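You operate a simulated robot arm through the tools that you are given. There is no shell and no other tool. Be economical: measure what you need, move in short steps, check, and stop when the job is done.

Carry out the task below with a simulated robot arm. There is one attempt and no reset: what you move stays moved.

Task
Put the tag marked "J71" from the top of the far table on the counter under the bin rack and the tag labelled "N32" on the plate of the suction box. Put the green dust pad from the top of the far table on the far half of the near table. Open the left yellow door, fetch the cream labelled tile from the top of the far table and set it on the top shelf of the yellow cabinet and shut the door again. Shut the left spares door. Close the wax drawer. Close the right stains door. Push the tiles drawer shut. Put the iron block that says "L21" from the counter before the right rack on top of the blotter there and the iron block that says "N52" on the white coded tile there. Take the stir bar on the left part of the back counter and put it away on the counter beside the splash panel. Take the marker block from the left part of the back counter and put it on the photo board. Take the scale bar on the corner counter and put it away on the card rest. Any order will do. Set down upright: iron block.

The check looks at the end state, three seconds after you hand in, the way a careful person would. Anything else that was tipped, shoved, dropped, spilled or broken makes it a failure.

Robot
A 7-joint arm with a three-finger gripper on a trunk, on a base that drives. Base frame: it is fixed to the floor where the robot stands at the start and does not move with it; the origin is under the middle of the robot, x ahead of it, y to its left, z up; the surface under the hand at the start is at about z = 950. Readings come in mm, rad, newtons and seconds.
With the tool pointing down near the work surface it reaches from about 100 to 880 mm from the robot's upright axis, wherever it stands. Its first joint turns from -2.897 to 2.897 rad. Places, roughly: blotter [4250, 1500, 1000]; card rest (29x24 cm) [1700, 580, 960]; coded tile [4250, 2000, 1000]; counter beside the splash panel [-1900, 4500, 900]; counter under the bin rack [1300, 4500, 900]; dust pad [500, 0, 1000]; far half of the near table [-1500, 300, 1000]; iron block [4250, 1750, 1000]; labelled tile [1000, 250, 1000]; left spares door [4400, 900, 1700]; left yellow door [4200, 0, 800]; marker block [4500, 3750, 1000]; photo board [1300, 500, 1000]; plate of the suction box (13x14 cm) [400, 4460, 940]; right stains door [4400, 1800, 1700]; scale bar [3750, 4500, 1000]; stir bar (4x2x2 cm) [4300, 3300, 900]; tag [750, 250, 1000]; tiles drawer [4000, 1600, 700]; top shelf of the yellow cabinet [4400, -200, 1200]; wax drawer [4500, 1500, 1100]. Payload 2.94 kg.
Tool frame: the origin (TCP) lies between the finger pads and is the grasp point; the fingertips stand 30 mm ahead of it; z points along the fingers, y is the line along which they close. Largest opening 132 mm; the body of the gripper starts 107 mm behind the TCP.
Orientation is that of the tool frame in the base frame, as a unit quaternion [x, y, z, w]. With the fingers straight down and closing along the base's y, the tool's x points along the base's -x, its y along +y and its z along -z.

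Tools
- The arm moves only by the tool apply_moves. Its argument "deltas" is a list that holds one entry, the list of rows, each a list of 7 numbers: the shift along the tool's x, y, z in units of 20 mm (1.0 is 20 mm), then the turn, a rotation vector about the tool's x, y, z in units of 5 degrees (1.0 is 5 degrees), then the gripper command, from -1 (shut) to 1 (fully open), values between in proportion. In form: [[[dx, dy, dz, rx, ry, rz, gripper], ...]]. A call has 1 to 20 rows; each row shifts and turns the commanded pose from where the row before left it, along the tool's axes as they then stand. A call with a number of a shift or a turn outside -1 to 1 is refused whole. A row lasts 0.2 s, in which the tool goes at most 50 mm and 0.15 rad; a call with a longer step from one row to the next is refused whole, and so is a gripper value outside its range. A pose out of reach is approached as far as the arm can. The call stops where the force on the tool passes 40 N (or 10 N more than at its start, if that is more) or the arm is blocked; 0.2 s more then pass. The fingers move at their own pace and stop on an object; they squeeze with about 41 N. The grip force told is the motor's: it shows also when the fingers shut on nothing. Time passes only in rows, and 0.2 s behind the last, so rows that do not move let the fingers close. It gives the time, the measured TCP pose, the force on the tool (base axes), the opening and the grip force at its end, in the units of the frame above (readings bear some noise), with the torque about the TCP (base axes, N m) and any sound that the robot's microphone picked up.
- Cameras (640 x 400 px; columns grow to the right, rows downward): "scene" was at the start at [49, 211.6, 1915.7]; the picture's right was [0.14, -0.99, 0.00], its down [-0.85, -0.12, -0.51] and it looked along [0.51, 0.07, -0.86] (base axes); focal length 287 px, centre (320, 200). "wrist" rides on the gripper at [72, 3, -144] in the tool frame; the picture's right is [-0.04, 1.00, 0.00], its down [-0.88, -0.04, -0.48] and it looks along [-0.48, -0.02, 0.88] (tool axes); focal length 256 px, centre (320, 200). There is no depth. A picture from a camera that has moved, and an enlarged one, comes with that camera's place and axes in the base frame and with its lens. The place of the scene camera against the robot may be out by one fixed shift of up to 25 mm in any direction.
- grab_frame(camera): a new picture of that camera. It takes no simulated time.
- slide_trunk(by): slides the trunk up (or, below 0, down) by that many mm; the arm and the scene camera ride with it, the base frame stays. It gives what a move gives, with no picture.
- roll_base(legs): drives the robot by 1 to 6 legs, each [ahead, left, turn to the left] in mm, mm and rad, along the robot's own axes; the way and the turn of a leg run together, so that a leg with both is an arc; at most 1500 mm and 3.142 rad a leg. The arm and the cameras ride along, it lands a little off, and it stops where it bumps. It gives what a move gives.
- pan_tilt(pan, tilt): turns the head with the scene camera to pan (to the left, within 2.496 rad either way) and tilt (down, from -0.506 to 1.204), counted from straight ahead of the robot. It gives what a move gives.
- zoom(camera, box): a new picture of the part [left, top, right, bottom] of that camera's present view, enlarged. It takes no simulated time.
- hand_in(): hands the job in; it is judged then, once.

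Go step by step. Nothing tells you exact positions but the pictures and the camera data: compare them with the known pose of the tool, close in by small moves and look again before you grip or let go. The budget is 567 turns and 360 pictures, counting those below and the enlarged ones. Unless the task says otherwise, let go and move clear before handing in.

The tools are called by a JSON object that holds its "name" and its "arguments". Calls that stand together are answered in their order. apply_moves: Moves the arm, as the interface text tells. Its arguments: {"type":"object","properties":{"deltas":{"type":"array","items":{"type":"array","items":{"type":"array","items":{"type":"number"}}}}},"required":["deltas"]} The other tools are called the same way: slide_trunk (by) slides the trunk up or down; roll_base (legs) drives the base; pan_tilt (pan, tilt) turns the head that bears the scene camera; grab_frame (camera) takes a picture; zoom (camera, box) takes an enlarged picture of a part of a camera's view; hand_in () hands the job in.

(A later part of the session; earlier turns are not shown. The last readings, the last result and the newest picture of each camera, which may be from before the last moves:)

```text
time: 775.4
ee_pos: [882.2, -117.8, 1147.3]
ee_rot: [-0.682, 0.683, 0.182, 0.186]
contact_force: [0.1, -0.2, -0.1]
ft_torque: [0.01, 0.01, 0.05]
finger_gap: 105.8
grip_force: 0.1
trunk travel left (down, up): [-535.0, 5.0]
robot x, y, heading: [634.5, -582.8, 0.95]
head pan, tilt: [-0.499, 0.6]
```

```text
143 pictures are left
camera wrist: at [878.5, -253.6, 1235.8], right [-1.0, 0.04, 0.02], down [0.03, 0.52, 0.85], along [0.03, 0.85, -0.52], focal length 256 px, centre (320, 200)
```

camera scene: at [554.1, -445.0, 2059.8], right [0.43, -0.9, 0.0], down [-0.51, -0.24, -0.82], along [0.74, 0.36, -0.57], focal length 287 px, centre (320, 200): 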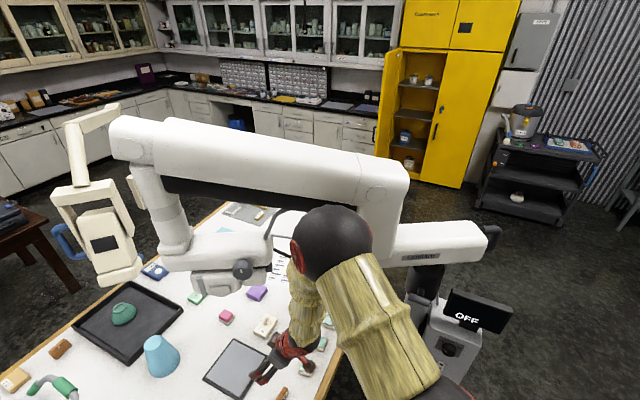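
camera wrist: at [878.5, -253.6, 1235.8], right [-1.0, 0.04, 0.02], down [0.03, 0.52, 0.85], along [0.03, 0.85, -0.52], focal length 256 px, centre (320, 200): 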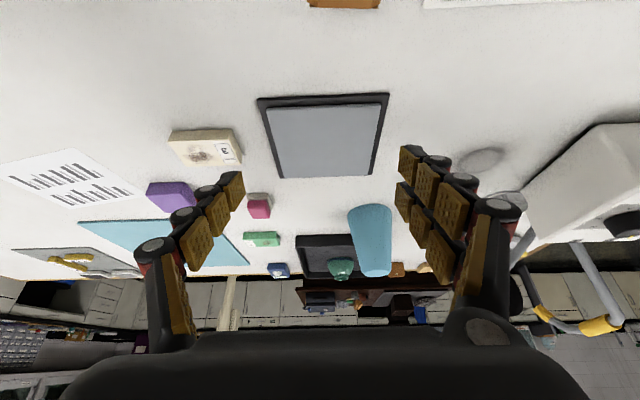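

{"name": "roll_base", "arguments": {"legs": [[-47, 151, 0]]}}

{"name": "apply_moves", "arguments": {"deltas": [[[0.2, -1, 0.2, 0, 0, 0, 0.6], [0.2, -1, 0.2, 0, 0, 0, 0.6], [0.2, -1, 0.2, 0, 0, 0, 0.6], [0.2, -1, 0.2, 0, 0, 0, 0.6], [0.2, -1, 0.2, 0, 0, 0, 0.6], [0.2, -1, 0.2, 0, 0, 0, 0.6], [0.2, -1, 0.2, 0, 0, 0, 0.6], [0, -1, 0, 0, 0, 0, 0.6], [0, -1, 0, 0, 0, 0, 0.6], [0, -1, 0, 0, 0, 0, 0.6]]]}}

{"name": "grab_frame", "arguments": {"camera": "scene"}}

```text
time: 776.8
ee_pos: [732.0, -69.5, 1147.9]
ee_rot: [-0.681, 0.684, 0.181, 0.188]
contact_force: [-0.5, 0.1, 0.2]
ft_torque: [-0.06, -0.06, -0.01]
finger_gap: 105.5
grip_force: 0.0
trunk travel left (down, up): [-535.0, 5.0]
robot x, y, heading: [484.1, -536.2, 0.939]
head pan, tilt: [-0.499, 0.6]
```

```text
time: 779.0
ee_pos: [935.4, -81.6, 1111.1]
ee_rot: [-0.681, 0.684, 0.181, 0.187]
contact_force: [0.2, -0.3, 0.5]
ft_torque: [0.03, 0.01, 0.03]
finger_gap: 105.5
grip_force: 0.1
trunk travel left (down, up): [-535.0, 5.0]
robot x, y, heading: [485.5, -535.6, 0.942]
head pan, tilt: [-0.499, 0.6]
```

```text
142 pictures are left
camera scene: at [404.7, -396.6, 2059.9], right [0.43, -0.9, 0.0], down [-0.51, -0.24, -0.82], along [0.74, 0.35, -0.57], focal length 287 px, centre (320, 200)
```

scene: 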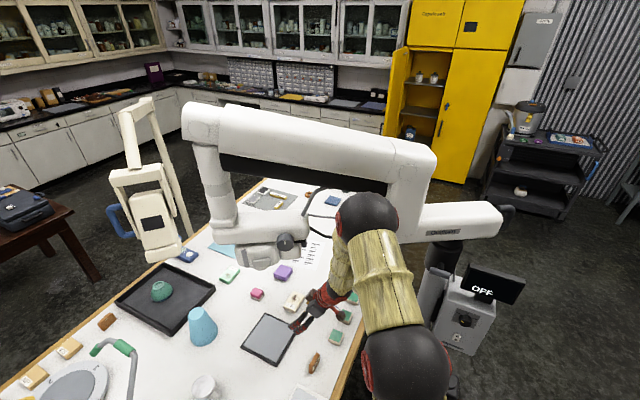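

The elbow is right-biased here. When the hand is on the robot's left the elbow stays in/left of the arm plane, so I'll bring the hand left, turn the base clockwise, and re-aim the tool.

{"name": "apply_moves", "arguments": {"deltas": [[[0, 1, -0.3, 0, 0, 0, 0.6], [0, 1, -0.3, 0, 0, 0, 0.6], [0, 1, -0.3, 0, 0, 0, 0.6], [0, 1, 0, 0, 0, 0, 0.6], [0, 1, 0, 0, 0, 0, 0.6], [0, 1, 0, 0, 0, 0, 0.6], [0, 1, 0, 0, 0, 0, 0.6], [0, 1, 0, 0, 0, 0, 0.6], [0, 1, 0, 0, 0, 0, 0.6], [0, 1, 0, 0, 0, 0, 0.6], [0, 1, 0, 0, 0, 0, 0.6], [0, 1, 0, 0, 0, 0, 0.6], [0, 1, 0, 0, 0, 0, 0.6], [0, 1, 0, 0, 0, 0, 0.6], [0, 1, 0, 0, 0, 0, 0.6]]]}}

{"name": "roll_base", "arguments": {"legs": [[0, 0, -0.85]]}}

{"name": "apply_moves", "arguments": {"deltas": [[[0, 0, 0, -0.5, 0, -0.87, 0.6], [0, 0, 0, -0.5, 0, -0.87, 0.6], [0, 0, 0, -0.5, 0, -0.87, 0.6], [0, 0, 0, -0.5, 0, -0.87, 0.6], [0, 0, 0, -0.5, 0, -0.87, 0.6], [0, 0, 0, -0.5, 0, -0.87, 0.6], [0, 0, 0, -0.5, 0, -0.87, 0.6], [0, 0, 0, -0.5, 0, -0.87, 0.6], [0, 0, 0, -0.5, 0, -0.87, 0.6], [0, 0, 0, -0.35, 0, -0.6, 0.6]]]}}

{"name": "pan_tilt", "arguments": {"pan": 0.3, "tilt": 0.6}}

{"name": "grab_frame", "arguments": {"camera": "scene"}}

```text
time: 782.2
ee_pos: [632.8, -88.9, 1125.6]
ee_rot: [-0.682, 0.683, 0.182, 0.188]
contact_force: [0.5, -0.3, -0.2]
ft_torque: [0.01, -0.06, -0.01]
finger_gap: 105.2
grip_force: 0.1
trunk travel left (down, up): [-535.0, 5.0]
robot x, y, heading: [483.7, -530.8, 0.942]
head pan, tilt: [-0.499, 0.6]
```

```text
time: 784.9
ee_pos: [920.6, -359.4, 1125.8]
ee_rot: [-0.331, 0.907, 0.087, 0.246]
contact_force: [-0.5, 0.5, 0.7]
ft_torque: [0.01, -0.05, -0.04]
finger_gap: 105.4
grip_force: 0.1
trunk travel left (down, up): [-535.0, 5.0]
robot x, y, heading: [487.9, -536.2, 0.073]
head pan, tilt: [-0.499, 0.6]
```

```text
time: 787.1
ee_pos: [920.2, -361.2, 1125.8]
ee_rot: [-0.675, 0.691, 0.177, 0.188]
contact_force: [-0.6, -0.3, -0.3]
ft_torque: [0.02, -0.05, 0.01]
finger_gap: 105.2
grip_force: 0.0
trunk travel left (down, up): [-535.0, 5.0]
robot x, y, heading: [485.8, -536.3, 0.073]
head pan, tilt: [-0.499, 0.6]
```

```text
time: 788.2
ee_pos: [920.1, -359.2, 1125.1]
ee_rot: [-0.675, 0.691, 0.177, 0.188]
contact_force: [-0.3, -0.1, -0.7]
ft_torque: [0.02, 0.02, -0.03]
finger_gap: 105.4
grip_force: 0.0
trunk travel left (down, up): [-535.0, 5.0]
robot x, y, heading: [484.4, -533.7, 0.071]
head pan, tilt: [0.3, 0.6]
```

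```text
141 pictures are left
camera scene: at [533.8, -302.5, 2059.8], right [0.37, -0.93, 0.0], down [-0.53, -0.21, -0.82], along [0.77, 0.3, -0.57], focal length 287 px, centre (320, 200)
```

scene: 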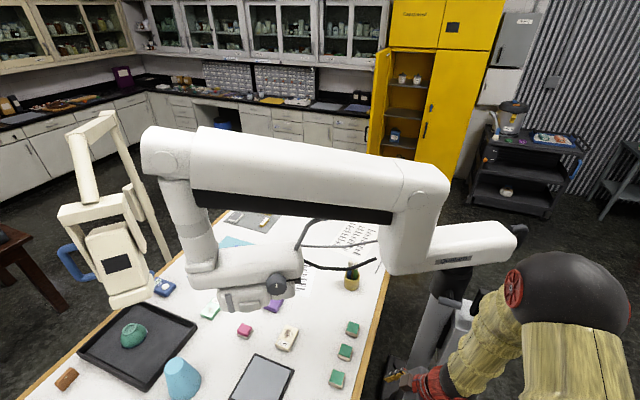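

{"name": "apply_moves", "arguments": {"deltas": [[[-0.87, 0, 0.5, 0, 0, 0, 0.6], [-0.87, 0, 0.5, 0, 0, 0, 0.6], [-0.87, 0, 0.5, 0, 0, 0, 0.6], [-0.87, 0, 0.5, 0, 0, 0, 0.6], [-0.87, 0, 0.5, 0, 0, 0, 0.6], [-0.87, 0, 0.5, 0, 0, 0, 0.6], [-0.87, 0, 0.5, 0, 0, 0, 0.6], [-0.87, 0, 0.5, 0, 0, 0, 0.6], [-0.87, 0, 0.5, 0, 0, 0, 0.6], [-0.87, 0, 0.5, 0, 0, 0, 0.6], [-0.87, 0, 0.5, 0, 0, 0, 0.6], [-0.87, 0, 0.5, 0, 0, 0, 0.6], [-0.87, 0, 0.5, 0, 0, 0, 0.6]]]}}

{"name": "grab_frame", "arguments": {"camera": "scene"}}

{"name": "grab_frame", "arguments": {"camera": "wrist"}}

```text
time: 791.0
ee_pos: [927.6, -98.9, 1123.4]
ee_rot: [-0.675, 0.692, 0.176, 0.188]
contact_force: [0.5, -0.5, -0.3]
ft_torque: [-0.04, -0.05, 0.04]
finger_gap: 105.4
grip_force: 0.0
trunk travel left (down, up): [-535.0, 5.0]
robot x, y, heading: [481.7, -533.3, 0.08]
head pan, tilt: [0.3, 0.6]
```

```text
140 pictures are left
camera scene: at [533.6, -301.2, 2059.7], right [0.37, -0.93, 0.0], down [-0.53, -0.21, -0.82], along [0.77, 0.3, -0.57], focal length 287 px, centre (320, 200)
```

scene: 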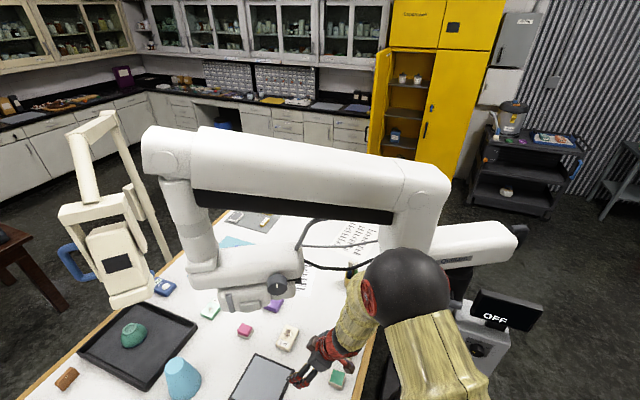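

```text
139 pictures are left
camera wrist: at [918.6, -233.5, 1212.8], right [-1.0, 0.06, 0.01], down [0.04, 0.53, 0.85], along [0.05, 0.85, -0.53], focal length 256 px, centre (320, 200)
```

wrist: 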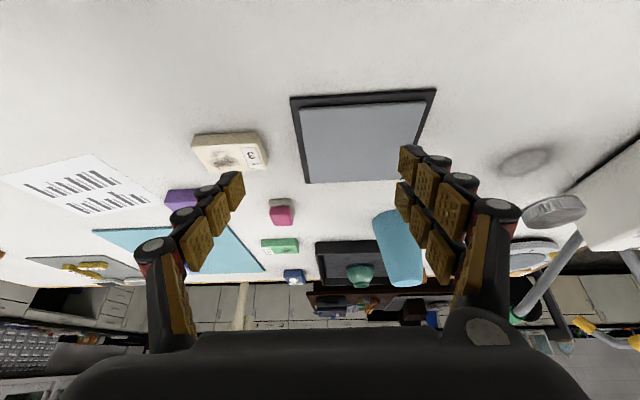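

Recomputed clearances: elbow sphere would stay ≈70 mm from the white elbow corner (1211,−261). Proceed in small stages.

{"name": "apply_moves", "arguments": {"deltas": [[[0, -1, 0.1, 0, 0, 0, 0.6], [0, -1, 0.1, 0, 0, 0, 0.6], [0, -1, 0.1, 0, 0, 0, 0.6], [0, -1, 0.1, 0, 0, 0, 0.6], [0, -1, 0.1, 0, 0, 0, 0.6], [0, -0.8, 0.1, 0, 0, 0, 0.6]]]}}

{"name": "grab_frame", "arguments": {"camera": "scene"}}

{"name": "grab_frame", "arguments": {"camera": "wrist"}}

```text
time: 792.4
ee_pos: [1044.6, -97.1, 1115.0]
ee_rot: [-0.675, 0.691, 0.177, 0.188]
contact_force: [0.2, 0.3, 0.3]
ft_torque: [0.04, 0.01, -0.02]
finger_gap: 105.5
grip_force: 0.1
trunk travel left (down, up): [-535.0, 5.0]
robot x, y, heading: [483.4, -534.5, 0.073]
head pan, tilt: [0.3, 0.6]
```

```text
138 pictures are left
camera scene: at [534.3, -302.2, 2059.8], right [0.37, -0.93, 0.0], down [-0.53, -0.21, -0.82], along [0.77, 0.3, -0.57], focal length 287 px, centre (320, 200)
```

scene: 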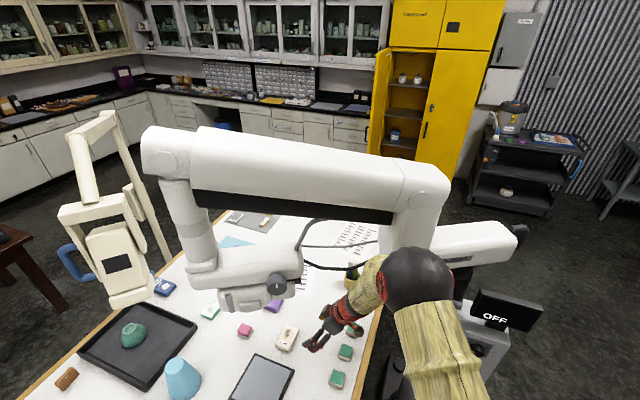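

```text
137 pictures are left
camera wrist: at [1036.5, -231.1, 1204.6], right [-1.0, 0.06, 0.01], down [0.04, 0.52, 0.85], along [0.05, 0.85, -0.53], focal length 256 px, centre (320, 200)
```

wrist: 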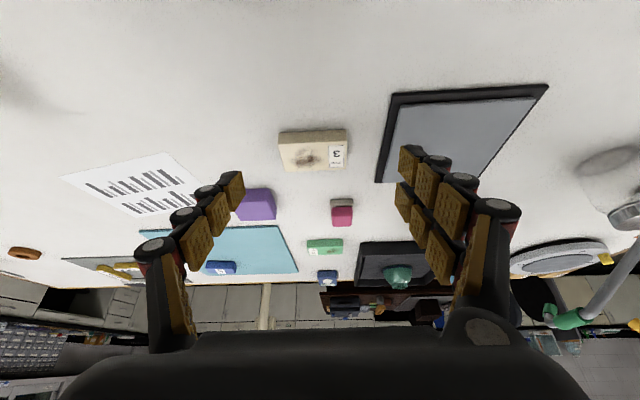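

{"name": "apply_moves", "arguments": {"deltas": [[[-0.36, -0.12, 0.8, -0.17, 0, -0.3, 0.85], [-0.36, -0.12, 0.8, -0.17, 0, -0.3, 0.85], [-0.36, -0.12, 0.9, 0, 0, 0, 0.85], [-0.36, -0.12, 0.9, 0, 0, 0, 0.85], [-0.36, -0.12, 0.9, 0, 0, 0, 0.85], [-0.36, -0.12, 0.9, 0, 0, 0, 0.85]]]}}

{"name": "grab_frame", "arguments": {"camera": "scene"}}

{"name": "grab_frame", "arguments": {"camera": "wrist"}}

```text
time: 793.8
ee_pos: [1057.0, -5.5, 1044.3]
ee_rot: [0.696, -0.671, -0.182, -0.182]
contact_force: [0.7, 0.3, 0.3]
ft_torque: [-0.05, 0.01, 0.02]
finger_gap: 122.0
grip_force: 0.0
trunk travel left (down, up): [-535.0, 5.0]
robot x, y, heading: [480.7, -533.5, 0.077]
head pan, tilt: [0.3, 0.6]
```

```text
136 pictures are left
camera scene: at [534.1, -301.0, 2059.6], right [0.37, -0.93, 0.0], down [-0.53, -0.21, -0.82], along [0.77, 0.3, -0.57], focal length 287 px, centre (320, 200)
```

scene: 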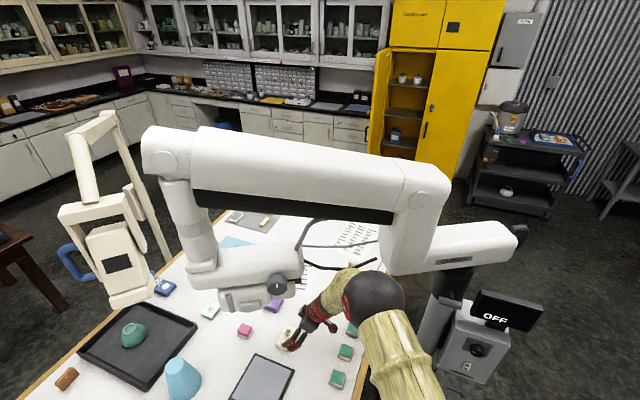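

```text
135 pictures are left
camera wrist: at [1057.2, -139.7, 1134.2], right [-1.0, 0.0, 0.01], down [0.01, 0.53, 0.85], along [0.0, 0.85, -0.53], focal length 256 px, centre (320, 200)
```

wrist: 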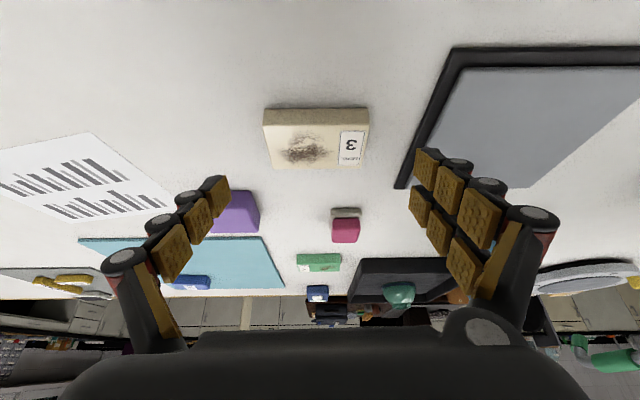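

{"name": "apply_moves", "arguments": {"deltas": [[[0, -0.1, 0.9, 0, 0, 0, 0.85], [0, 0, 0.9, 0, 0, 0, 0.85], [0, 0, 0.9, 0, 0, 0, 0.85], [0, 0, 0, 0, 0, 0, 0.85]]]}}

{"name": "grab_frame", "arguments": {"camera": "wrist"}}

```text
time: 794.8
ee_pos: [1058.1, 20.5, 999.6]
ee_rot: [0.695, -0.671, -0.182, -0.184]
contact_force: [-0.7, -0.8, 0.1]
ft_torque: [-0.02, -0.02, 0.0]
finger_gap: 122.1
grip_force: 0.1
trunk travel left (down, up): [-535.0, 5.0]
robot x, y, heading: [483.8, -531.1, 0.073]
head pan, tilt: [0.3, 0.6]
```

```text
134 pictures are left
camera wrist: at [1058.5, -113.9, 1088.7], right [-1.0, 0.0, 0.01], down [0.01, 0.53, 0.85], along [0.0, 0.85, -0.53], focal length 256 px, centre (320, 200)
```

wrist: 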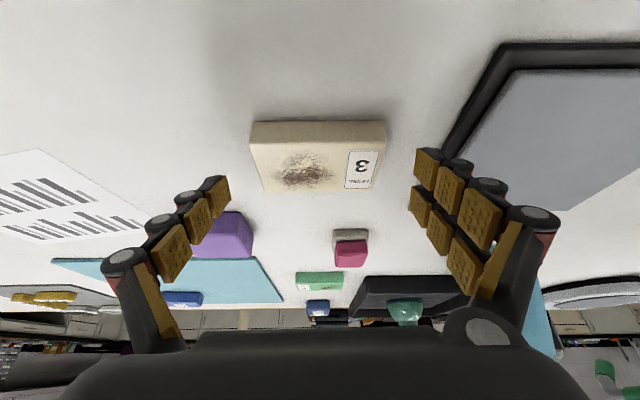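

{"name": "apply_moves", "arguments": {"deltas": [[[0.05, 0, 0.5, 0, 0, 0, 0.85], [0.03, 0, 0.43, 0, 0, 0, 0.85], [0, 0, 0, 0, 0, 0, 0.85]]]}}

{"name": "apply_moves", "arguments": {"deltas": [[[0, 0, 0, 0, 0, 0, -1], [0, 0, 0, 0, 0, 0, -1], [0, 0, 0, 0, 0, 0, -1], [0, 0, 0, 0, 0, 0, -1], [0, 0, 0, 0, 0, 0, -1]]]}}

{"name": "grab_frame", "arguments": {"camera": "wrist"}}

```text
time: 795.6
ee_pos: [1058.3, 27.1, 983.0]
ee_rot: [0.696, -0.67, -0.182, -0.183]
contact_force: [0.0, 0.4, 0.3]
ft_torque: [0.0, 0.04, -0.01]
finger_gap: 122.5
grip_force: 0.1
trunk travel left (down, up): [-535.0, 5.0]
robot x, y, heading: [482.4, -535.1, 0.078]
head pan, tilt: [0.3, 0.6]
```

```text
time: 796.8
ee_pos: [1058.5, 25.8, 983.7]
ee_rot: [0.696, -0.67, -0.182, -0.183]
contact_force: [0.3, 0.3, 2.8]
ft_torque: [-0.05, 0.23, 0.03]
finger_gap: 89.6
grip_force: 40.9
trunk travel left (down, up): [-535.0, 5.0]
robot x, y, heading: [484.8, -530.1, 0.077]
head pan, tilt: [0.3, 0.6]
```

```text
133 pictures are left
camera wrist: at [1058.1, -106.5, 1072.7], right [-1.0, 0.0, 0.01], down [0.01, 0.53, 0.85], along [0.0, 0.85, -0.53], focal length 256 px, centre (320, 200)
```

wrist: 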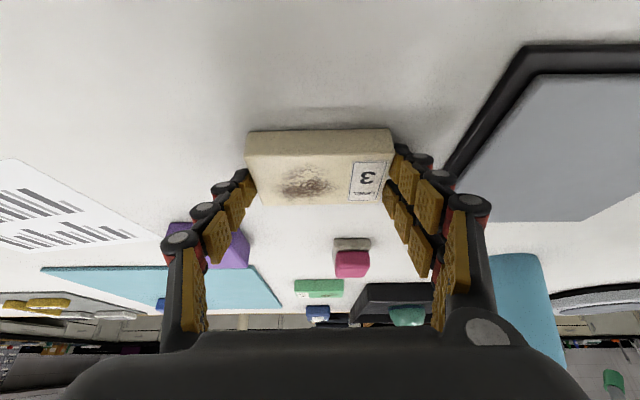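

Tile gripped. Retreat along the same path.

{"name": "apply_moves", "arguments": {"deltas": [[[0, 0, -0.6, 0, 0, 0, -1], [0, 0, -0.9, 0, 0, 0, -1], [0, 0, -0.9, 0, 0, 0, -1], [0, 0, -0.9, 0, 0, 0, -1], [0.36, 0.12, -0.9, 0, 0, 0, -1], [0.36, 0.12, -0.9, 0, 0, 0, -1], [0.36, 0.12, -0.9, 0, 0, 0, -1], [0.36, 0.12, -0.9, 0, 0, 0, -1], [0.36, 0.12, -0.9, 0, 0, 0, -1], [0.36, 0.12, -0.9, 0, 0, 0, -1], [0, 1, 0, 0, 0, 0, -1], [0, 1, 0, 0, 0, 0, -1], [0, 1, 0, 0, 0, 0, -1], [0, 1, 0, 0, 0, 0, -1], [0, 1, 0, 0, 0, 0, -1], [0, 1, 0, 0, 0, 0, -1]]]}}

{"name": "apply_moves", "arguments": {"deltas": [[[0.87, 0, -0.5, 0, 0, 0, -1], [0.87, 0, -0.5, 0, 0, 0, -1], [0.87, 0, -0.5, 0, 0, 0, -1], [0.87, 0, -0.5, 0, 0, 0, -1], [0.87, 0, -0.5, 0, 0, 0, -1], [0.87, 0, -0.5, 0, 0, 0, -1], [0.87, 0, -0.5, 0, 0, 0, -1], [0.87, 0, -0.5, 0, 0, 0, -1], [0.87, 0, -0.5, 0, 0, 0, -1], [0.87, 0, -0.5, 0, 0, 0, -1], [0.87, 0, -0.5, 0, 0, 0, -1], [0.87, 0, -0.5, 0, 0, 0, -1]]]}}

{"name": "grab_frame", "arguments": {"camera": "scene"}}

```text
time: 800.2
ee_pos: [925.3, -100.0, 1111.3]
ee_rot: [0.696, -0.671, -0.182, -0.182]
contact_force: [-0.3, 1.0, -1.9]
ft_torque: [-0.02, -0.01, -0.01]
finger_gap: 89.4
grip_force: 40.5
trunk travel left (down, up): [-535.0, 5.0]
robot x, y, heading: [485.3, -540.5, 0.073]
head pan, tilt: [0.3, 0.6]
```

```text
time: 802.8
ee_pos: [935.7, -343.0, 1111.6]
ee_rot: [0.696, -0.671, -0.182, -0.182]
contact_force: [-0.8, 0.2, -3.2]
ft_torque: [0.03, -0.01, -0.03]
finger_gap: 89.5
grip_force: 41.1
trunk travel left (down, up): [-535.0, 5.0]
robot x, y, heading: [482.6, -535.2, 0.074]
head pan, tilt: [0.3, 0.6]
```

```text
132 pictures are left
camera scene: at [534.2, -303.3, 2059.9], right [0.37, -0.93, 0.0], down [-0.53, -0.21, -0.82], along [0.77, 0.3, -0.57], focal length 287 px, centre (320, 200)
```

scene: 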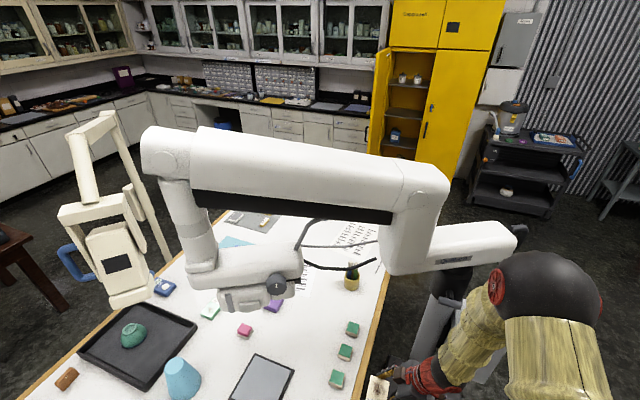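

Tile secured, table undisturbed. Back off to the right and drive round to the yellow cabinet.

{"name": "roll_base", "arguments": {"legs": [[0, -950, -0.07], [1450, 0, 0], [1450, 0, 0]]}}

{"name": "pan_tilt", "arguments": {"pan": 0.8, "tilt": 0.4}}

{"name": "grab_frame", "arguments": {"camera": "scene"}}

```text
time: 821.5
ee_pos: [3893.5, -1255.0, 1111.2]
ee_rot: [-0.678, 0.689, 0.177, 0.188]
contact_force: [-0.4, -0.3, -3.2]
ft_torque: [-0.04, 0.0, 0.0]
finger_gap: 89.2
grip_force: 41.0
trunk travel left (down, up): [-535.0, 5.0]
robot x, y, heading: [3430.3, -1425.6, 0.021]
head pan, tilt: [0.3, 0.6]
```

```text
time: 822.4
ee_pos: [3892.6, -1254.2, 1112.1]
ee_rot: [-0.678, 0.689, 0.177, 0.187]
contact_force: [0.4, -0.3, -2.7]
ft_torque: [-0.02, 0.01, 0.01]
finger_gap: 89.2
grip_force: 41.1
trunk travel left (down, up): [-535.0, 5.0]
robot x, y, heading: [3433.1, -1422.4, 0.025]
head pan, tilt: [0.799, 0.4]
```

```text
131 pictures are left
camera scene: at [3472.2, -1154.3, 2078.0], right [0.73, -0.68, 0.0], down [-0.27, -0.29, -0.92], along [0.63, 0.67, -0.39], focal length 287 px, centre (320, 200)
```

scene: 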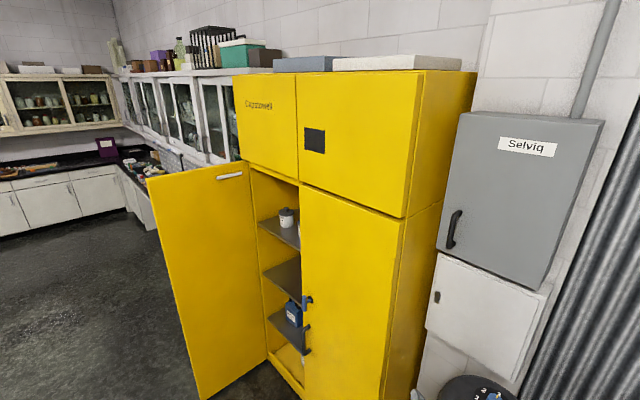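

{"name": "roll_base", "arguments": {"legs": [[-220, 0, -0.02], [0, 1430, 0]]}}

{"name": "pan_tilt", "arguments": {"pan": 0.0, "tilt": 0.3}}

{"name": "grab_frame", "arguments": {"camera": "scene"}}

```text
time: 830.9
ee_pos: [3639.3, 188.1, 1112.0]
ee_rot: [0.684, -0.683, -0.179, -0.186]
contact_force: [-0.2, -0.7, -1.6]
ft_torque: [-0.04, 0.0, 0.02]
finger_gap: 89.0
grip_force: 41.1
trunk travel left (down, up): [-535.0, 5.0]
robot x, y, heading: [3181.0, 9.0, 0.041]
head pan, tilt: [0.799, 0.4]
```

```text
time: 832.0
ee_pos: [3638.3, 187.3, 1111.6]
ee_rot: [0.684, -0.682, -0.18, -0.184]
contact_force: [-0.5, 0.7, -3.6]
ft_torque: [-0.04, 0.0, -0.01]
finger_gap: 89.2
grip_force: 41.0
trunk travel left (down, up): [-535.0, 5.0]
robot x, y, heading: [3175.4, 8.6, 0.036]
head pan, tilt: [0.0, 0.3]
```

```text
130 pictures are left
camera scene: at [3247.9, 214.9, 2087.3], right [0.04, -1.0, 0.0], down [-0.3, -0.01, -0.96], along [0.95, 0.04, -0.3], focal length 287 px, centre (320, 200)
```

scene: 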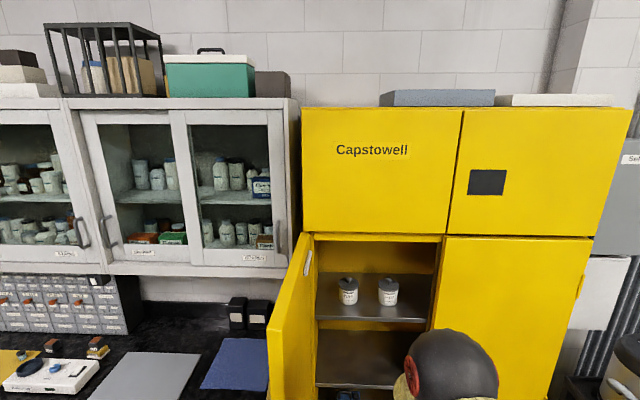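

The top shelf (z≈1225) has two pots at y≈134 and −50; there's room at its front right, about (4318,−140). Turn the hand to point along +x, raise, and move in front.

{"name": "apply_moves", "arguments": {"deltas": [[[0, 0, 0, 0.5, 0, 0.87, -1], [0, 0, 0, 0.5, 0, 0.87, -1], [0, 0, 0, 0.5, 0, 0.87, -1], [0, 0, 0, 0.5, 0, 0.87, -1], [0, 0, 0, 0.5, 0, 0.87, -1], [0, 0, 0, 0.5, 0, 0.87, -1], [0, 0, 0, 0.5, 0, 0.87, -1], [0, 0, 0, 0.5, 0, 0.87, -1], [0, 0, 0, 0.5, 0, 0.87, -1], [0, 0, 0, 0.5, 0, 0.87, -1], [0, 0, 0, 0.5, 0, 0.87, -1], [0, 0, 0, 0.5, 0, 0.87, -1], [0, 0, 0, 0.5, 0, 0.87, -1], [0, 0, 0, 0.5, 0, 0.87, -1], [0, 0, 0, 0.5, 0, 0.87, -1], [0, 0, 0, 0.5, 0, 0.87, -1], [0, 0, 0, 0.5, 0, 0.87, -1], [0, 0, 0, 0.5, 0, 0.87, -1]]]}}

{"name": "apply_moves", "arguments": {"deltas": [[[-0.5, -1, -0.87, 0, 0, 0, -1], [-0.5, -1, -0.87, 0, 0, 0, -1], [-0.5, -1, -0.87, 0, 0, 0, -1], [-0.5, -1, -0.87, 0, 0, 0, -1], [-0.5, -1, -0.87, 0, 0, 0, -1], [-0.5, -1, -0.87, 0, 0, 0, -1], [-0.5, -1, -0.87, 0, 0, 0, -1], [-0.5, -1, -0.87, 0, 0, 0, -1], [-0.5, -1, -0.87, 0, 0, 0, -1], [-0.5, -1, -0.87, 0, 0, 0, -1]]]}}

{"name": "roll_base", "arguments": {"legs": [[330, -130, -0.038]]}}

{"name": "grab_frame", "arguments": {"camera": "wrist"}}

{"name": "grab_frame", "arguments": {"camera": "scene"}}

```text
time: 835.8
ee_pos: [3639.2, 188.7, 1112.1]
ee_rot: [0.004, 0.965, -0.002, 0.263]
contact_force: [0.0, 0.2, -1.9]
ft_torque: [0.01, 0.05, 0.0]
finger_gap: 89.2
grip_force: 41.1
trunk travel left (down, up): [-535.0, 5.0]
robot x, y, heading: [3178.9, 6.5, 0.041]
head pan, tilt: [0.0, 0.3]
```

```text
time: 838.0
ee_pos: [3637.8, -13.6, 1310.1]
ee_rot: [0.004, 0.966, -0.001, 0.26]
contact_force: [0.4, -0.2, -3.1]
ft_torque: [0.02, 0.06, 0.04]
finger_gap: 89.3
grip_force: 41.4
trunk travel left (down, up): [-535.0, 5.0]
robot x, y, heading: [3180.4, 13.0, 0.041]
head pan, tilt: [0.0, 0.3]
```

```text
time: 840.3
ee_pos: [3972.5, -151.0, 1311.6]
ee_rot: [0.02, 0.965, -0.006, 0.262]
contact_force: [-0.2, 0.2, -2.3]
ft_torque: [0.0, 0.04, 0.03]
finger_gap: 89.2
grip_force: 41.5
trunk travel left (down, up): [-535.0, 5.0]
robot x, y, heading: [3518.8, -110.4, 0.006]
head pan, tilt: [0.0, 0.3]
```

```text
129 pictures are left
camera wrist: at [3837.2, -142.9, 1398.8], right [0.08, 1.0, 0.02], down [0.52, -0.06, 0.85], along [0.85, -0.06, -0.52], focal length 256 px, centre (320, 200)
```

wrist: 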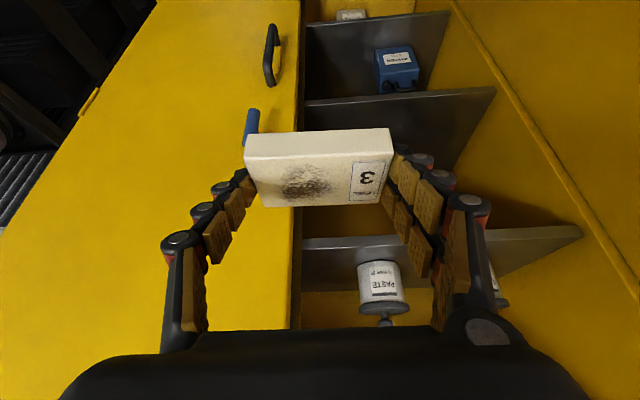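

```text
128 pictures are left
camera scene: at [3592.2, 89.6, 2087.3], right [0.01, -1.0, 0.0], down [-0.3, 0.0, -0.95], along [0.95, 0.01, -0.3], focal length 287 px, centre (320, 200)
```

scene: 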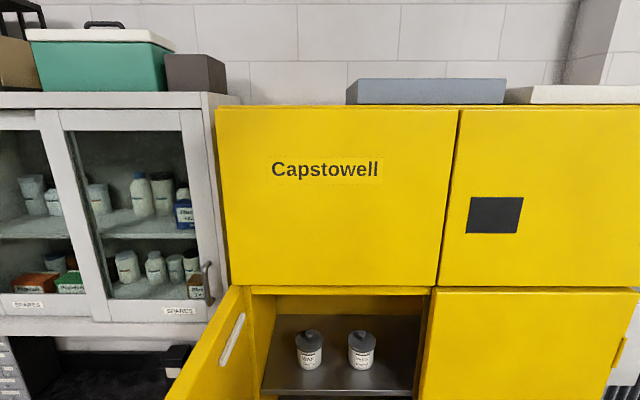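

{"name": "apply_moves", "arguments": {"deltas": [[[-0.86, 0.2, 0.51, -0.23, 0, -0.4, -1], [-0.86, 0.2, 0.51, 0, 0, 0, -1], [-0.86, 0.2, 0.51, 0, 0, 0, -1], [-0.86, 0.2, 0.51, 0, 0, 0, -1], [-0.86, 0, 0.51, 0, 0, 0, -1], [-0.86, 0, 0.51, 0, 0, 0, -1], [-0.86, 0, 0.51, 0, 0, 0, -1], [-0.86, 0, 0.51, 0, 0, 0, -1], [-0.86, 0, 0.51, 0, 0, 0, -1], [-0.86, 0, 0.51, 0, 0, 0, -1], [-0.86, 0, 0.51, 0, 0, 0, -1], [-0.86, 0, 0.51, 0, 0, 0, -1]]]}}

{"name": "pan_tilt", "arguments": {"pan": -0.1, "tilt": 0.7}}

{"name": "grab_frame", "arguments": {"camera": "scene"}}

{"name": "grab_frame", "arguments": {"camera": "wrist"}}

```text
time: 842.9
ee_pos: [4200.0, -134.1, 1309.4]
ee_rot: [-0.001, 0.965, 0.002, 0.262]
contact_force: [-0.4, -0.4, -1.7]
ft_torque: [-0.01, -0.01, 0.02]
finger_gap: 89.5
grip_force: 40.6
out of reach, approached as far as the arm can: row 8, 9
trunk travel left (down, up): [-535.0, 5.0]
robot x, y, heading: [3516.2, -113.4, 0.007]
head pan, tilt: [0.0, 0.3]
```

```text
time: 843.8
ee_pos: [4198.7, -134.6, 1310.6]
ee_rot: [0.0, 0.965, 0.001, 0.263]
contact_force: [1.1, -0.6, -2.7]
ft_torque: [-0.01, 0.0, -0.04]
finger_gap: 89.2
grip_force: 41.1
trunk travel left (down, up): [-535.0, 5.0]
robot x, y, heading: [3516.3, -111.2, 0.007]
head pan, tilt: [-0.099, 0.7]
```

```text
127 pictures are left
camera scene: at [3582.5, 81.7, 2051.2], right [-0.09, -1.0, 0.0], down [-0.64, 0.06, -0.77], along [0.76, -0.07, -0.64], focal length 287 px, centre (320, 200)
```

scene: 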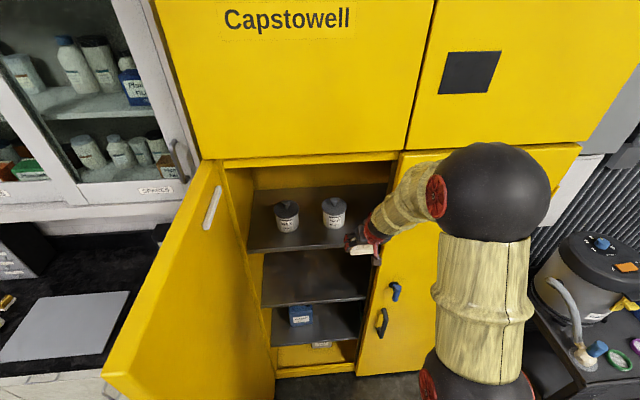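

```text
126 pictures are left
camera wrist: at [4063.0, -132.4, 1397.8], right [0.04, 1.0, 0.02], down [0.52, -0.04, 0.86], along [0.86, -0.02, -0.52], focal length 256 px, centre (320, 200)
```

wrist: 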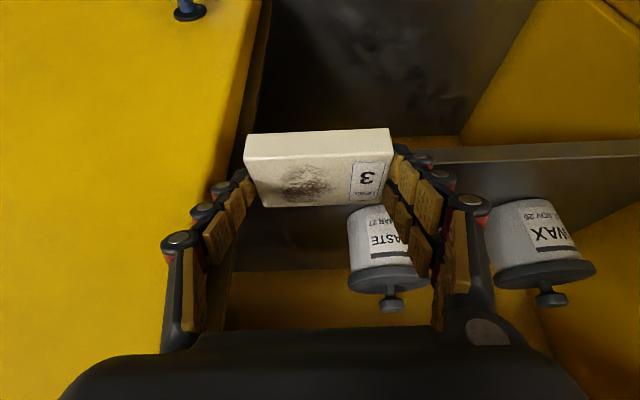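

{"name": "roll_base", "arguments": {"legs": [[80, 0, 0]]}}

{"name": "grab_frame", "arguments": {"camera": "wrist"}}

{"name": "grab_frame", "arguments": {"camera": "scene"}}

```text
time: 844.8
ee_pos: [4279.8, -134.9, 1309.5]
ee_rot: [0.0, 0.965, 0.001, 0.263]
contact_force: [1.2, -0.3, -3.1]
ft_torque: [0.0, 0.06, -0.02]
finger_gap: 89.1
grip_force: 41.0
trunk travel left (down, up): [-535.0, 5.0]
robot x, y, heading: [3592.1, -112.7, 0.001]
head pan, tilt: [-0.099, 0.7]
```

```text
125 pictures are left
camera wrist: at [4144.4, -132.4, 1397.0], right [0.04, 1.0, 0.02], down [0.52, -0.04, 0.86], along [0.86, -0.02, -0.52], focal length 256 px, centre (320, 200)
```

wrist: 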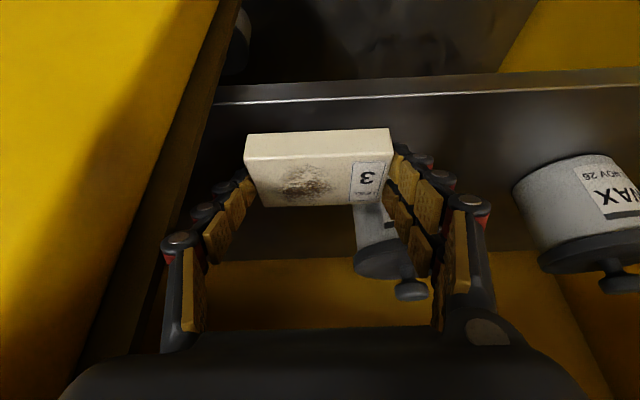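

```text
124 pictures are left
camera scene: at [3664.7, 82.1, 2051.1], right [-0.09, -1.0, 0.0], down [-0.64, 0.06, -0.76], along [0.76, -0.07, -0.65], focal length 287 px, centre (320, 200)
```

scene: 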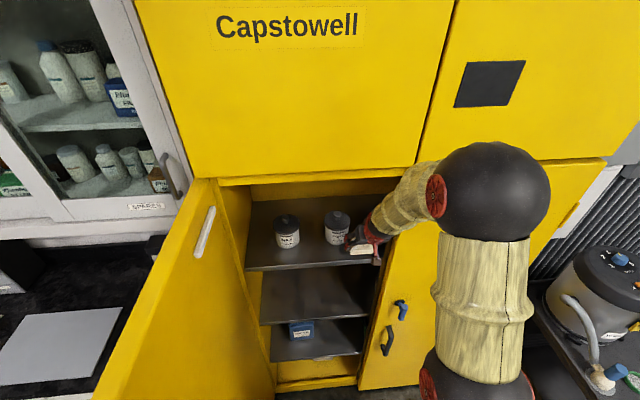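

{"name": "roll_base", "arguments": {"legs": [[38, 0, 0]]}}

{"name": "apply_moves", "arguments": {"deltas": [[[0.25, 0, 0.43, 0, 0, 0, -1], [0.25, 0, 0.43, 0, 0, 0, -1], [0.2, 0, 0.34, 0, 0, 0, -1], [0, 0, 0, 0, 0, 0, -1]]]}}

{"name": "grab_frame", "arguments": {"camera": "wrist"}}

{"name": "zoom", "arguments": {"camera": "scene", "box": [230, 170, 430, 310]}}

```text
time: 845.7
ee_pos: [4317.9, -135.1, 1307.5]
ee_rot: [0.001, 0.965, 0.001, 0.262]
contact_force: [1.5, 0.4, -3.7]
ft_torque: [-0.02, 0.07, -0.02]
finger_gap: 89.5
grip_force: 41.5
trunk travel left (down, up): [-535.0, 5.0]
robot x, y, heading: [3630.9, -110.0, -0.002]
head pan, tilt: [-0.099, 0.7]
```

```text
time: 846.7
ee_pos: [4316.3, -135.4, 1281.6]
ee_rot: [0.0, 0.965, 0.002, 0.263]
contact_force: [0.1, 0.3, -2.3]
ft_torque: [-0.02, -0.04, -0.02]
finger_gap: 89.6
grip_force: 41.1
trunk travel left (down, up): [-535.0, 5.0]
robot x, y, heading: [3635.7, -110.6, -0.002]
head pan, tilt: [-0.099, 0.7]
```

```text
123 pictures are left
camera wrist: at [4180.3, -133.0, 1369.6], right [0.04, 1.0, 0.02], down [0.52, -0.04, 0.86], along [0.86, -0.02, -0.52], focal length 256 px, centre (320, 200)
```

wrist: 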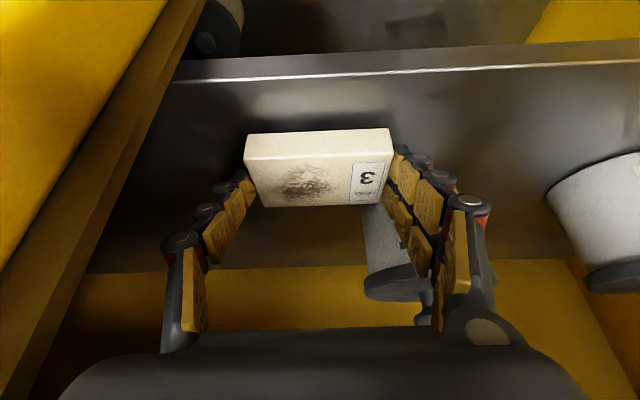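

```text
2.86 times, centred on (330, 240) of scene
camera zoom: at [3699.8, 82.2, 2051.2], right [-0.1, -1.0, 0.0], down [-0.64, 0.06, -0.76], along [0.76, -0.07, -0.64], focal length 821 px, centre (291, 86)
```

zoom: 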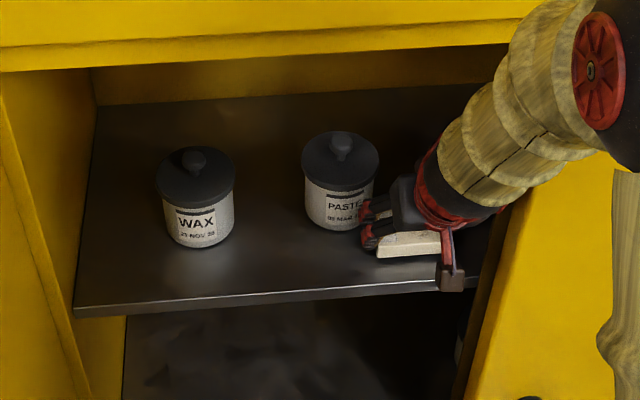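

{"name": "apply_moves", "arguments": {"deltas": [[[0.2, 0, 0.34, 0, 0, 0, -1], [0, 0, 0, 0, 0, 0, -1]]]}}

{"name": "apply_moves", "arguments": {"deltas": [[[0.1, 0, 0.17, 0, 0, 0, -1], [0, 0, 0, 0, 0, 0, -1]]]}}

{"name": "apply_moves", "arguments": {"deltas": [[[0.08, 0, 0.13, 0, 0, 0, -1], [0, 0, 0, 0, 0, 0, -1]]]}}

{"name": "apply_moves", "arguments": {"deltas": [[[0.08, 0, 0.13, 0, 0, 0, -1], [0, 0, 0, 0, 0, 0, -1]]]}}

```text
time: 847.3
ee_pos: [4316.4, -135.2, 1274.4]
ee_rot: [0.0, 0.965, 0.001, 0.263]
contact_force: [0.4, 0.9, -2.3]
ft_torque: [0.0, 0.02, 0.02]
finger_gap: 89.4
grip_force: 41.0
trunk travel left (down, up): [-535.0, 5.0]
robot x, y, heading: [3634.1, -114.5, 0.004]
head pan, tilt: [-0.099, 0.7]
```

```text
time: 847.9
ee_pos: [4316.0, -134.5, 1273.4]
ee_rot: [0.001, 0.964, 0.002, 0.265]
contact_force: [-2.2, -0.5, 19.2]
ft_torque: [-0.04, 0.47, -0.02]
finger_gap: 89.4
grip_force: 41.3
trunk travel left (down, up): [-535.0, 5.0]
robot x, y, heading: [3638.3, -111.7, 0.005]
head pan, tilt: [-0.099, 0.7]
```

```text
time: 848.5
ee_pos: [4317.6, -134.9, 1271.9]
ee_rot: [0.0, 0.964, 0.001, 0.267]
contact_force: [3.1, -0.8, 37.8]
ft_torque: [0.91, 0.35, 0.12]
finger_gap: 89.7
grip_force: 41.0
trunk travel left (down, up): [-535.0, 5.0]
robot x, y, heading: [3633.5, -112.1, -0.0]
head pan, tilt: [-0.099, 0.7]
```

```text
time: 848.9
ee_pos: [4320.2, -134.3, 1272.2]
ee_rot: [0.001, 0.963, 0.002, 0.269]
contact_force: [-5.8, -0.3, 16.2]
ft_torque: [0.84, 0.35, 0.3]
finger_gap: 89.4
grip_force: 40.4
trunk travel left (down, up): [-535.0, 5.0]
robot x, y, heading: [3635.3, -110.1, 0.005]
head pan, tilt: [-0.099, 0.7]
stopped in row 2: the force on the tool passed its limit at 50 N (the readings are from after the stop); the commanded pose is now the measured one
```

{"name": "apply_moves", "arguments": {"deltas": [[[-0.04, 0, -0.06, 0, 0, 0, -1], [0, 0, 0, 0, 0, 0, 0.45], [0, 0, 0, 0, 0, 0, 0.5], [0, 0, 0, 0, 0, 0, 0.5]]]}}

{"name": "grab_frame", "arguments": {"camera": "wrist"}}

```text
time: 849.9
ee_pos: [4318.7, -134.3, 1269.8]
ee_rot: [0.0, 0.964, 0.001, 0.266]
contact_force: [0.4, -0.5, 0.0]
ft_torque: [-0.03, 0.0, 0.0]
finger_gap: 99.6
grip_force: 0.3
trunk travel left (down, up): [-535.0, 5.0]
robot x, y, heading: [3633.3, -112.6, 0.005]
head pan, tilt: [-0.099, 0.7]
```

```text
121 pictures are left
camera wrist: at [4182.9, -132.1, 1356.1], right [0.04, 1.0, 0.02], down [0.51, -0.04, 0.86], along [0.86, -0.02, -0.51], focal length 256 px, centre (320, 200)
```

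wrist: 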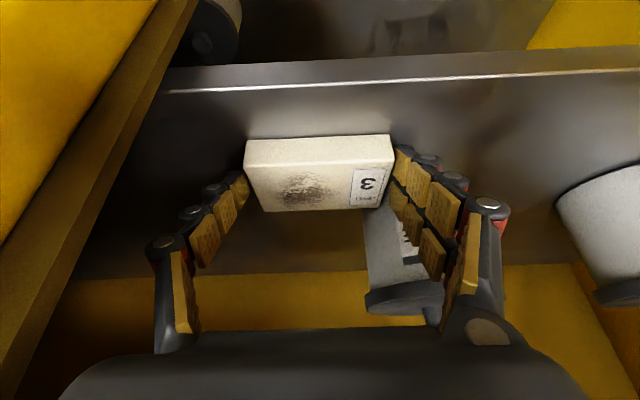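

{"name": "apply_moves", "arguments": {"deltas": [[[-0.1, 0, -0.17, 0, 0, 0, 0.55], [-0.15, 0, -0.26, 0, 0, 0, 0.55], [-0.25, 0, -0.43, 0, 0, 0, 0.55], [-0.25, 0, -0.43, 0, 0, 0, 0.55], [-0.25, 0, -0.43, 0, 0, 0, 0.55]]]}}

{"name": "roll_base", "arguments": {"legs": [[-250, 0, 0]]}}

{"name": "grab_frame", "arguments": {"camera": "wrist"}}

{"name": "zoom", "arguments": {"camera": "scene", "box": [200, 170, 440, 330]}}

```text
time: 851.1
ee_pos: [4320.3, -134.1, 1311.5]
ee_rot: [0.001, 0.963, 0.001, 0.268]
contact_force: [-0.5, -0.9, 0.3]
ft_torque: [0.02, -0.02, 0.0]
finger_gap: 102.4
grip_force: 0.2
trunk travel left (down, up): [-535.0, 5.0]
robot x, y, heading: [3632.1, -112.9, 0.001]
head pan, tilt: [-0.099, 0.7]
```

```text
time: 852.9
ee_pos: [4067.1, -137.2, 1313.2]
ee_rot: [0.003, 0.963, 0.0, 0.268]
contact_force: [-0.2, -0.6, 0.6]
ft_torque: [0.02, -0.03, 0.0]
finger_gap: 102.5
grip_force: 0.1
trunk travel left (down, up): [-535.0, 5.0]
robot x, y, heading: [3381.6, -110.7, 0.004]
head pan, tilt: [-0.099, 0.7]
```

```text
120 pictures are left
camera wrist: at [3930.4, -134.5, 1398.0], right [0.04, 1.0, 0.03], down [0.51, -0.04, 0.86], along [0.86, -0.02, -0.51], focal length 256 px, centre (320, 200)
```

wrist: 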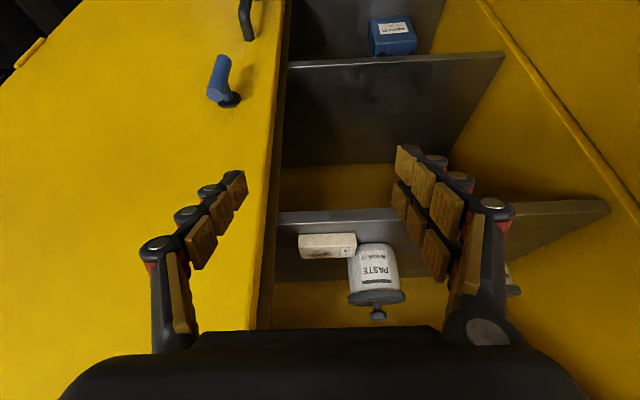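

```text
2.50 times, centred on (320, 250) of scene
camera zoom: at [3447.0, 81.4, 2051.3], right [-0.1, -1.0, 0.0], down [-0.64, 0.06, -0.77], along [0.76, -0.08, -0.64], focal length 718 px, centre (320, 75)
```

zoom: 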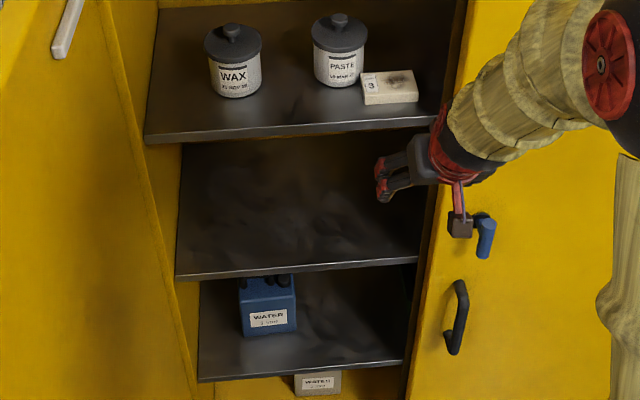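

Tile is on the top shelf. Now close the door by re-gripping its handle from outside. Back away, go round the open door's end, and set the hand horizontal and low.

{"name": "roll_base", "arguments": {"legs": [[-620, 0, 0], [0, 1360, 0]]}}

{"name": "apply_moves", "arguments": {"deltas": [[[0, 0, 0, 0, -1, 0, 0], [0, 0, 0, 0, -1, 0, 0], [0, 0, 0, 0, -1, 0, 0], [0, 0, 0, 0, -1, 0, 0], [0, 0, 0, 0, -1, 0, 0], [0, 0, 0, 0, -1, 0, 0], [0, 0, 0, 0, -1, 0, 0], [0, 0, 0, 0, -1, 0, 0], [0, 0, 0, 0, -1, 0, 0], [0, 0, 0, 0, -1, 0, 0], [0, 0, 0, 0, -1, 0, 0], [0, 0, 0, 0, -0.8, 0, 0]]]}}

{"name": "slide_trunk", "arguments": {"by": -400}}

{"name": "apply_moves", "arguments": {"deltas": [[[1, 0, 0, 0, 0, 0, 0], [1, 0, 0, 0, 0, 0, 0], [1, 0, 0, 0, 0, 0, 0], [1, 0, 0, 0, 0, 0, 0], [1, 0, 0, 0, 0, 0, 0], [1, 0, 0, 0, 0, 0, 0], [1, 0, 0, 0, 0, 0, 0], [1, 0, 0, 0, 0, 0, 0], [1, 0, 0, 0, 0, 0, 0]]]}}

```text
time: 862.7
ee_pos: [3449.5, 1182.2, 1311.1]
ee_rot: [0.01, 0.964, -0.001, 0.267]
contact_force: [0.3, 0.5, -0.5]
ft_torque: [-0.04, 0.01, -0.03]
finger_gap: 102.4
grip_force: 0.1
trunk travel left (down, up): [-535.0, 5.0]
robot x, y, heading: [2763.8, 1221.2, -0.013]
head pan, tilt: [-0.099, 0.7]
```

```text
time: 865.3
ee_pos: [3454.2, 1199.0, 1317.8]
ee_rot: [0.003, 0.774, 0.021, 0.632]
contact_force: [0.2, 0.0, 0.7]
ft_torque: [0.02, 0.01, 0.01]
finger_gap: 66.0
grip_force: 0.1
out of reach, approached as far as the arm can: row 1, 2, 5, 6, 7
trunk travel left (down, up): [-535.0, 5.0]
robot x, y, heading: [2763.3, 1216.0, -0.014]
head pan, tilt: [-0.099, 0.7]
```

```text
time: 869.1
ee_pos: [3454.1, 1197.6, 918.1]
ee_rot: [0.003, 0.775, 0.021, 0.631]
contact_force: [0.0, 0.0, -0.2]
ft_torque: [0.0, 0.04, 0.0]
finger_gap: 65.9
grip_force: 0.0
trunk travel left (down, up): [-135.0, 405.0]
robot x, y, heading: [2763.6, 1214.7, -0.015]
head pan, tilt: [-0.099, 0.7]
```

```text
time: 871.1
ee_pos: [3418.7, 1202.1, 742.2]
ee_rot: [0.003, 0.775, 0.022, 0.631]
contact_force: [0.9, -0.1, -0.7]
ft_torque: [0.0, 0.03, -0.02]
finger_gap: 65.7
grip_force: 0.1
trunk travel left (down, up): [-135.0, 405.0]
robot x, y, heading: [2764.8, 1218.0, -0.013]
head pan, tilt: [-0.099, 0.7]
```

{"name": "apply_moves", "arguments": {"deltas": [[[0.2, 0, 0, 0, -1, 0, 0], [0.2, 0, 0, 0, -1, 0, 0], [0, 0, 0, 0, -0.35, 0, 0], [0, 0, 0, 0, 0, 0, 0]]]}}

{"name": "roll_base", "arguments": {"legs": [[0, 0, -1.525], [0, 930, 0]]}}

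{"name": "pan_tilt", "arguments": {"pan": 0.0, "tilt": 0.6}}

{"name": "grab_frame", "arguments": {"camera": "scene"}}

{"name": "grab_frame", "arguments": {"camera": "wrist"}}

```text
time: 872.1
ee_pos: [3417.1, 1203.1, 734.7]
ee_rot: [0.006, 0.706, 0.02, 0.708]
contact_force: [-0.1, 0.3, -0.2]
ft_torque: [-0.02, 0.02, 0.01]
finger_gap: 65.8
grip_force: 0.1
trunk travel left (down, up): [-135.0, 405.0]
robot x, y, heading: [2764.4, 1219.4, -0.018]
head pan, tilt: [-0.099, 0.7]
```

```text
time: 880.6
ee_pos: [3710.0, 608.3, 734.6]
ee_rot: [0.489, 0.51, -0.47, 0.529]
contact_force: [0.7, -0.1, -0.1]
ft_torque: [0.0, 0.0, -0.03]
finger_gap: 66.0
grip_force: 0.2
trunk travel left (down, up): [-135.0, 405.0]
robot x, y, heading: [3688.4, 1258.4, -1.526]
head pan, tilt: [-0.099, 0.7]
```

```text
time: 881.3
ee_pos: [3710.7, 608.5, 734.4]
ee_rot: [0.489, 0.51, -0.47, 0.53]
contact_force: [0.1, -0.5, -1.0]
ft_torque: [0.0, 0.0, -0.02]
finger_gap: 65.9
grip_force: 0.2
trunk travel left (down, up): [-135.0, 405.0]
robot x, y, heading: [3684.1, 1264.3, -1.525]
head pan, tilt: [0.0, 0.6]
```

```text
118 pictures are left
camera scene: at [3889.3, 1222.4, 1659.8], right [-1.0, -0.04, 0.0], down [-0.03, 0.56, -0.82], along [0.04, -0.82, -0.57], focal length 287 px, centre (320, 200)
```

scene: 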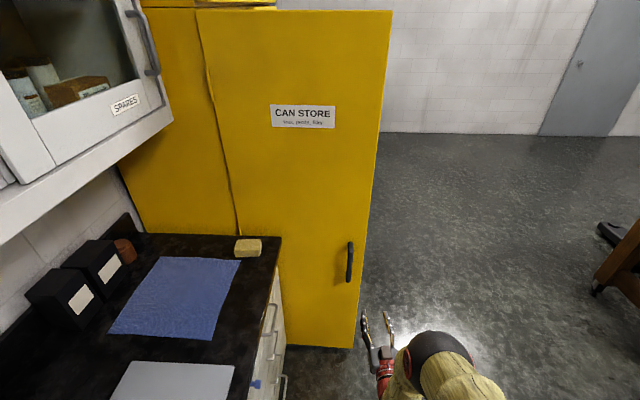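

```text
117 pictures are left
camera wrist: at [3704.1, 752.2, 662.3], right [0.99, 0.08, 0.08], down [-0.11, 0.47, 0.88], along [0.03, -0.88, 0.48], focal length 256 px, centre (320, 200)
```

wrist: 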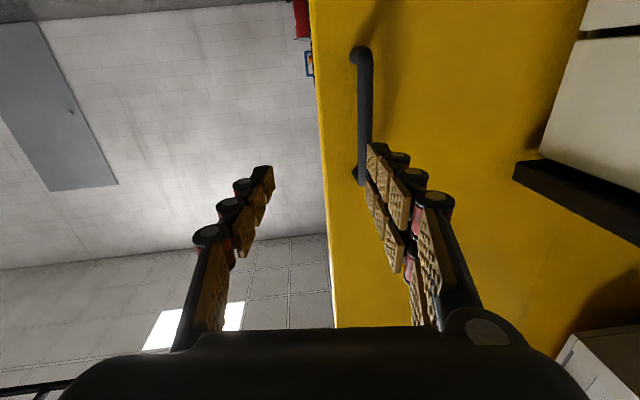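

{"name": "roll_base", "arguments": {"legs": [[0, 80, -0.01], [140, 0, 0]]}}

{"name": "grab_frame", "arguments": {"camera": "wrist"}}

```text
time: 883.3
ee_pos: [3789.2, 471.7, 733.9]
ee_rot: [0.491, 0.508, -0.472, 0.528]
contact_force: [0.0, 0.4, 0.5]
ft_torque: [0.02, 0.01, -0.01]
finger_gap: 65.8
grip_force: 0.0
trunk travel left (down, up): [-135.0, 405.0]
robot x, y, heading: [3769.9, 1121.8, -1.536]
head pan, tilt: [0.0, 0.6]
```

```text
116 pictures are left
camera wrist: at [3783.4, 614.8, 662.4], right [0.99, 0.07, 0.08], down [-0.1, 0.47, 0.88], along [0.02, -0.88, 0.48], focal length 256 px, centre (320, 200)
```

wrist: 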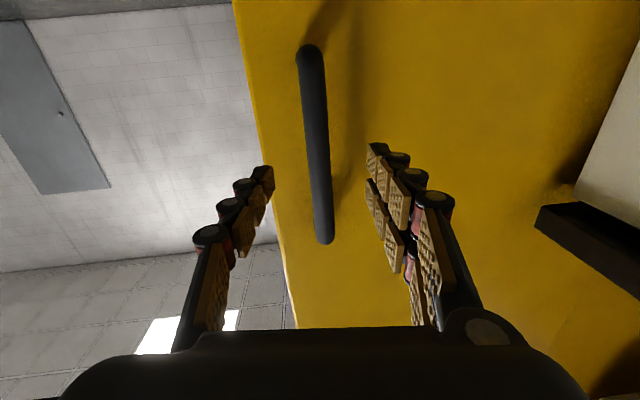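

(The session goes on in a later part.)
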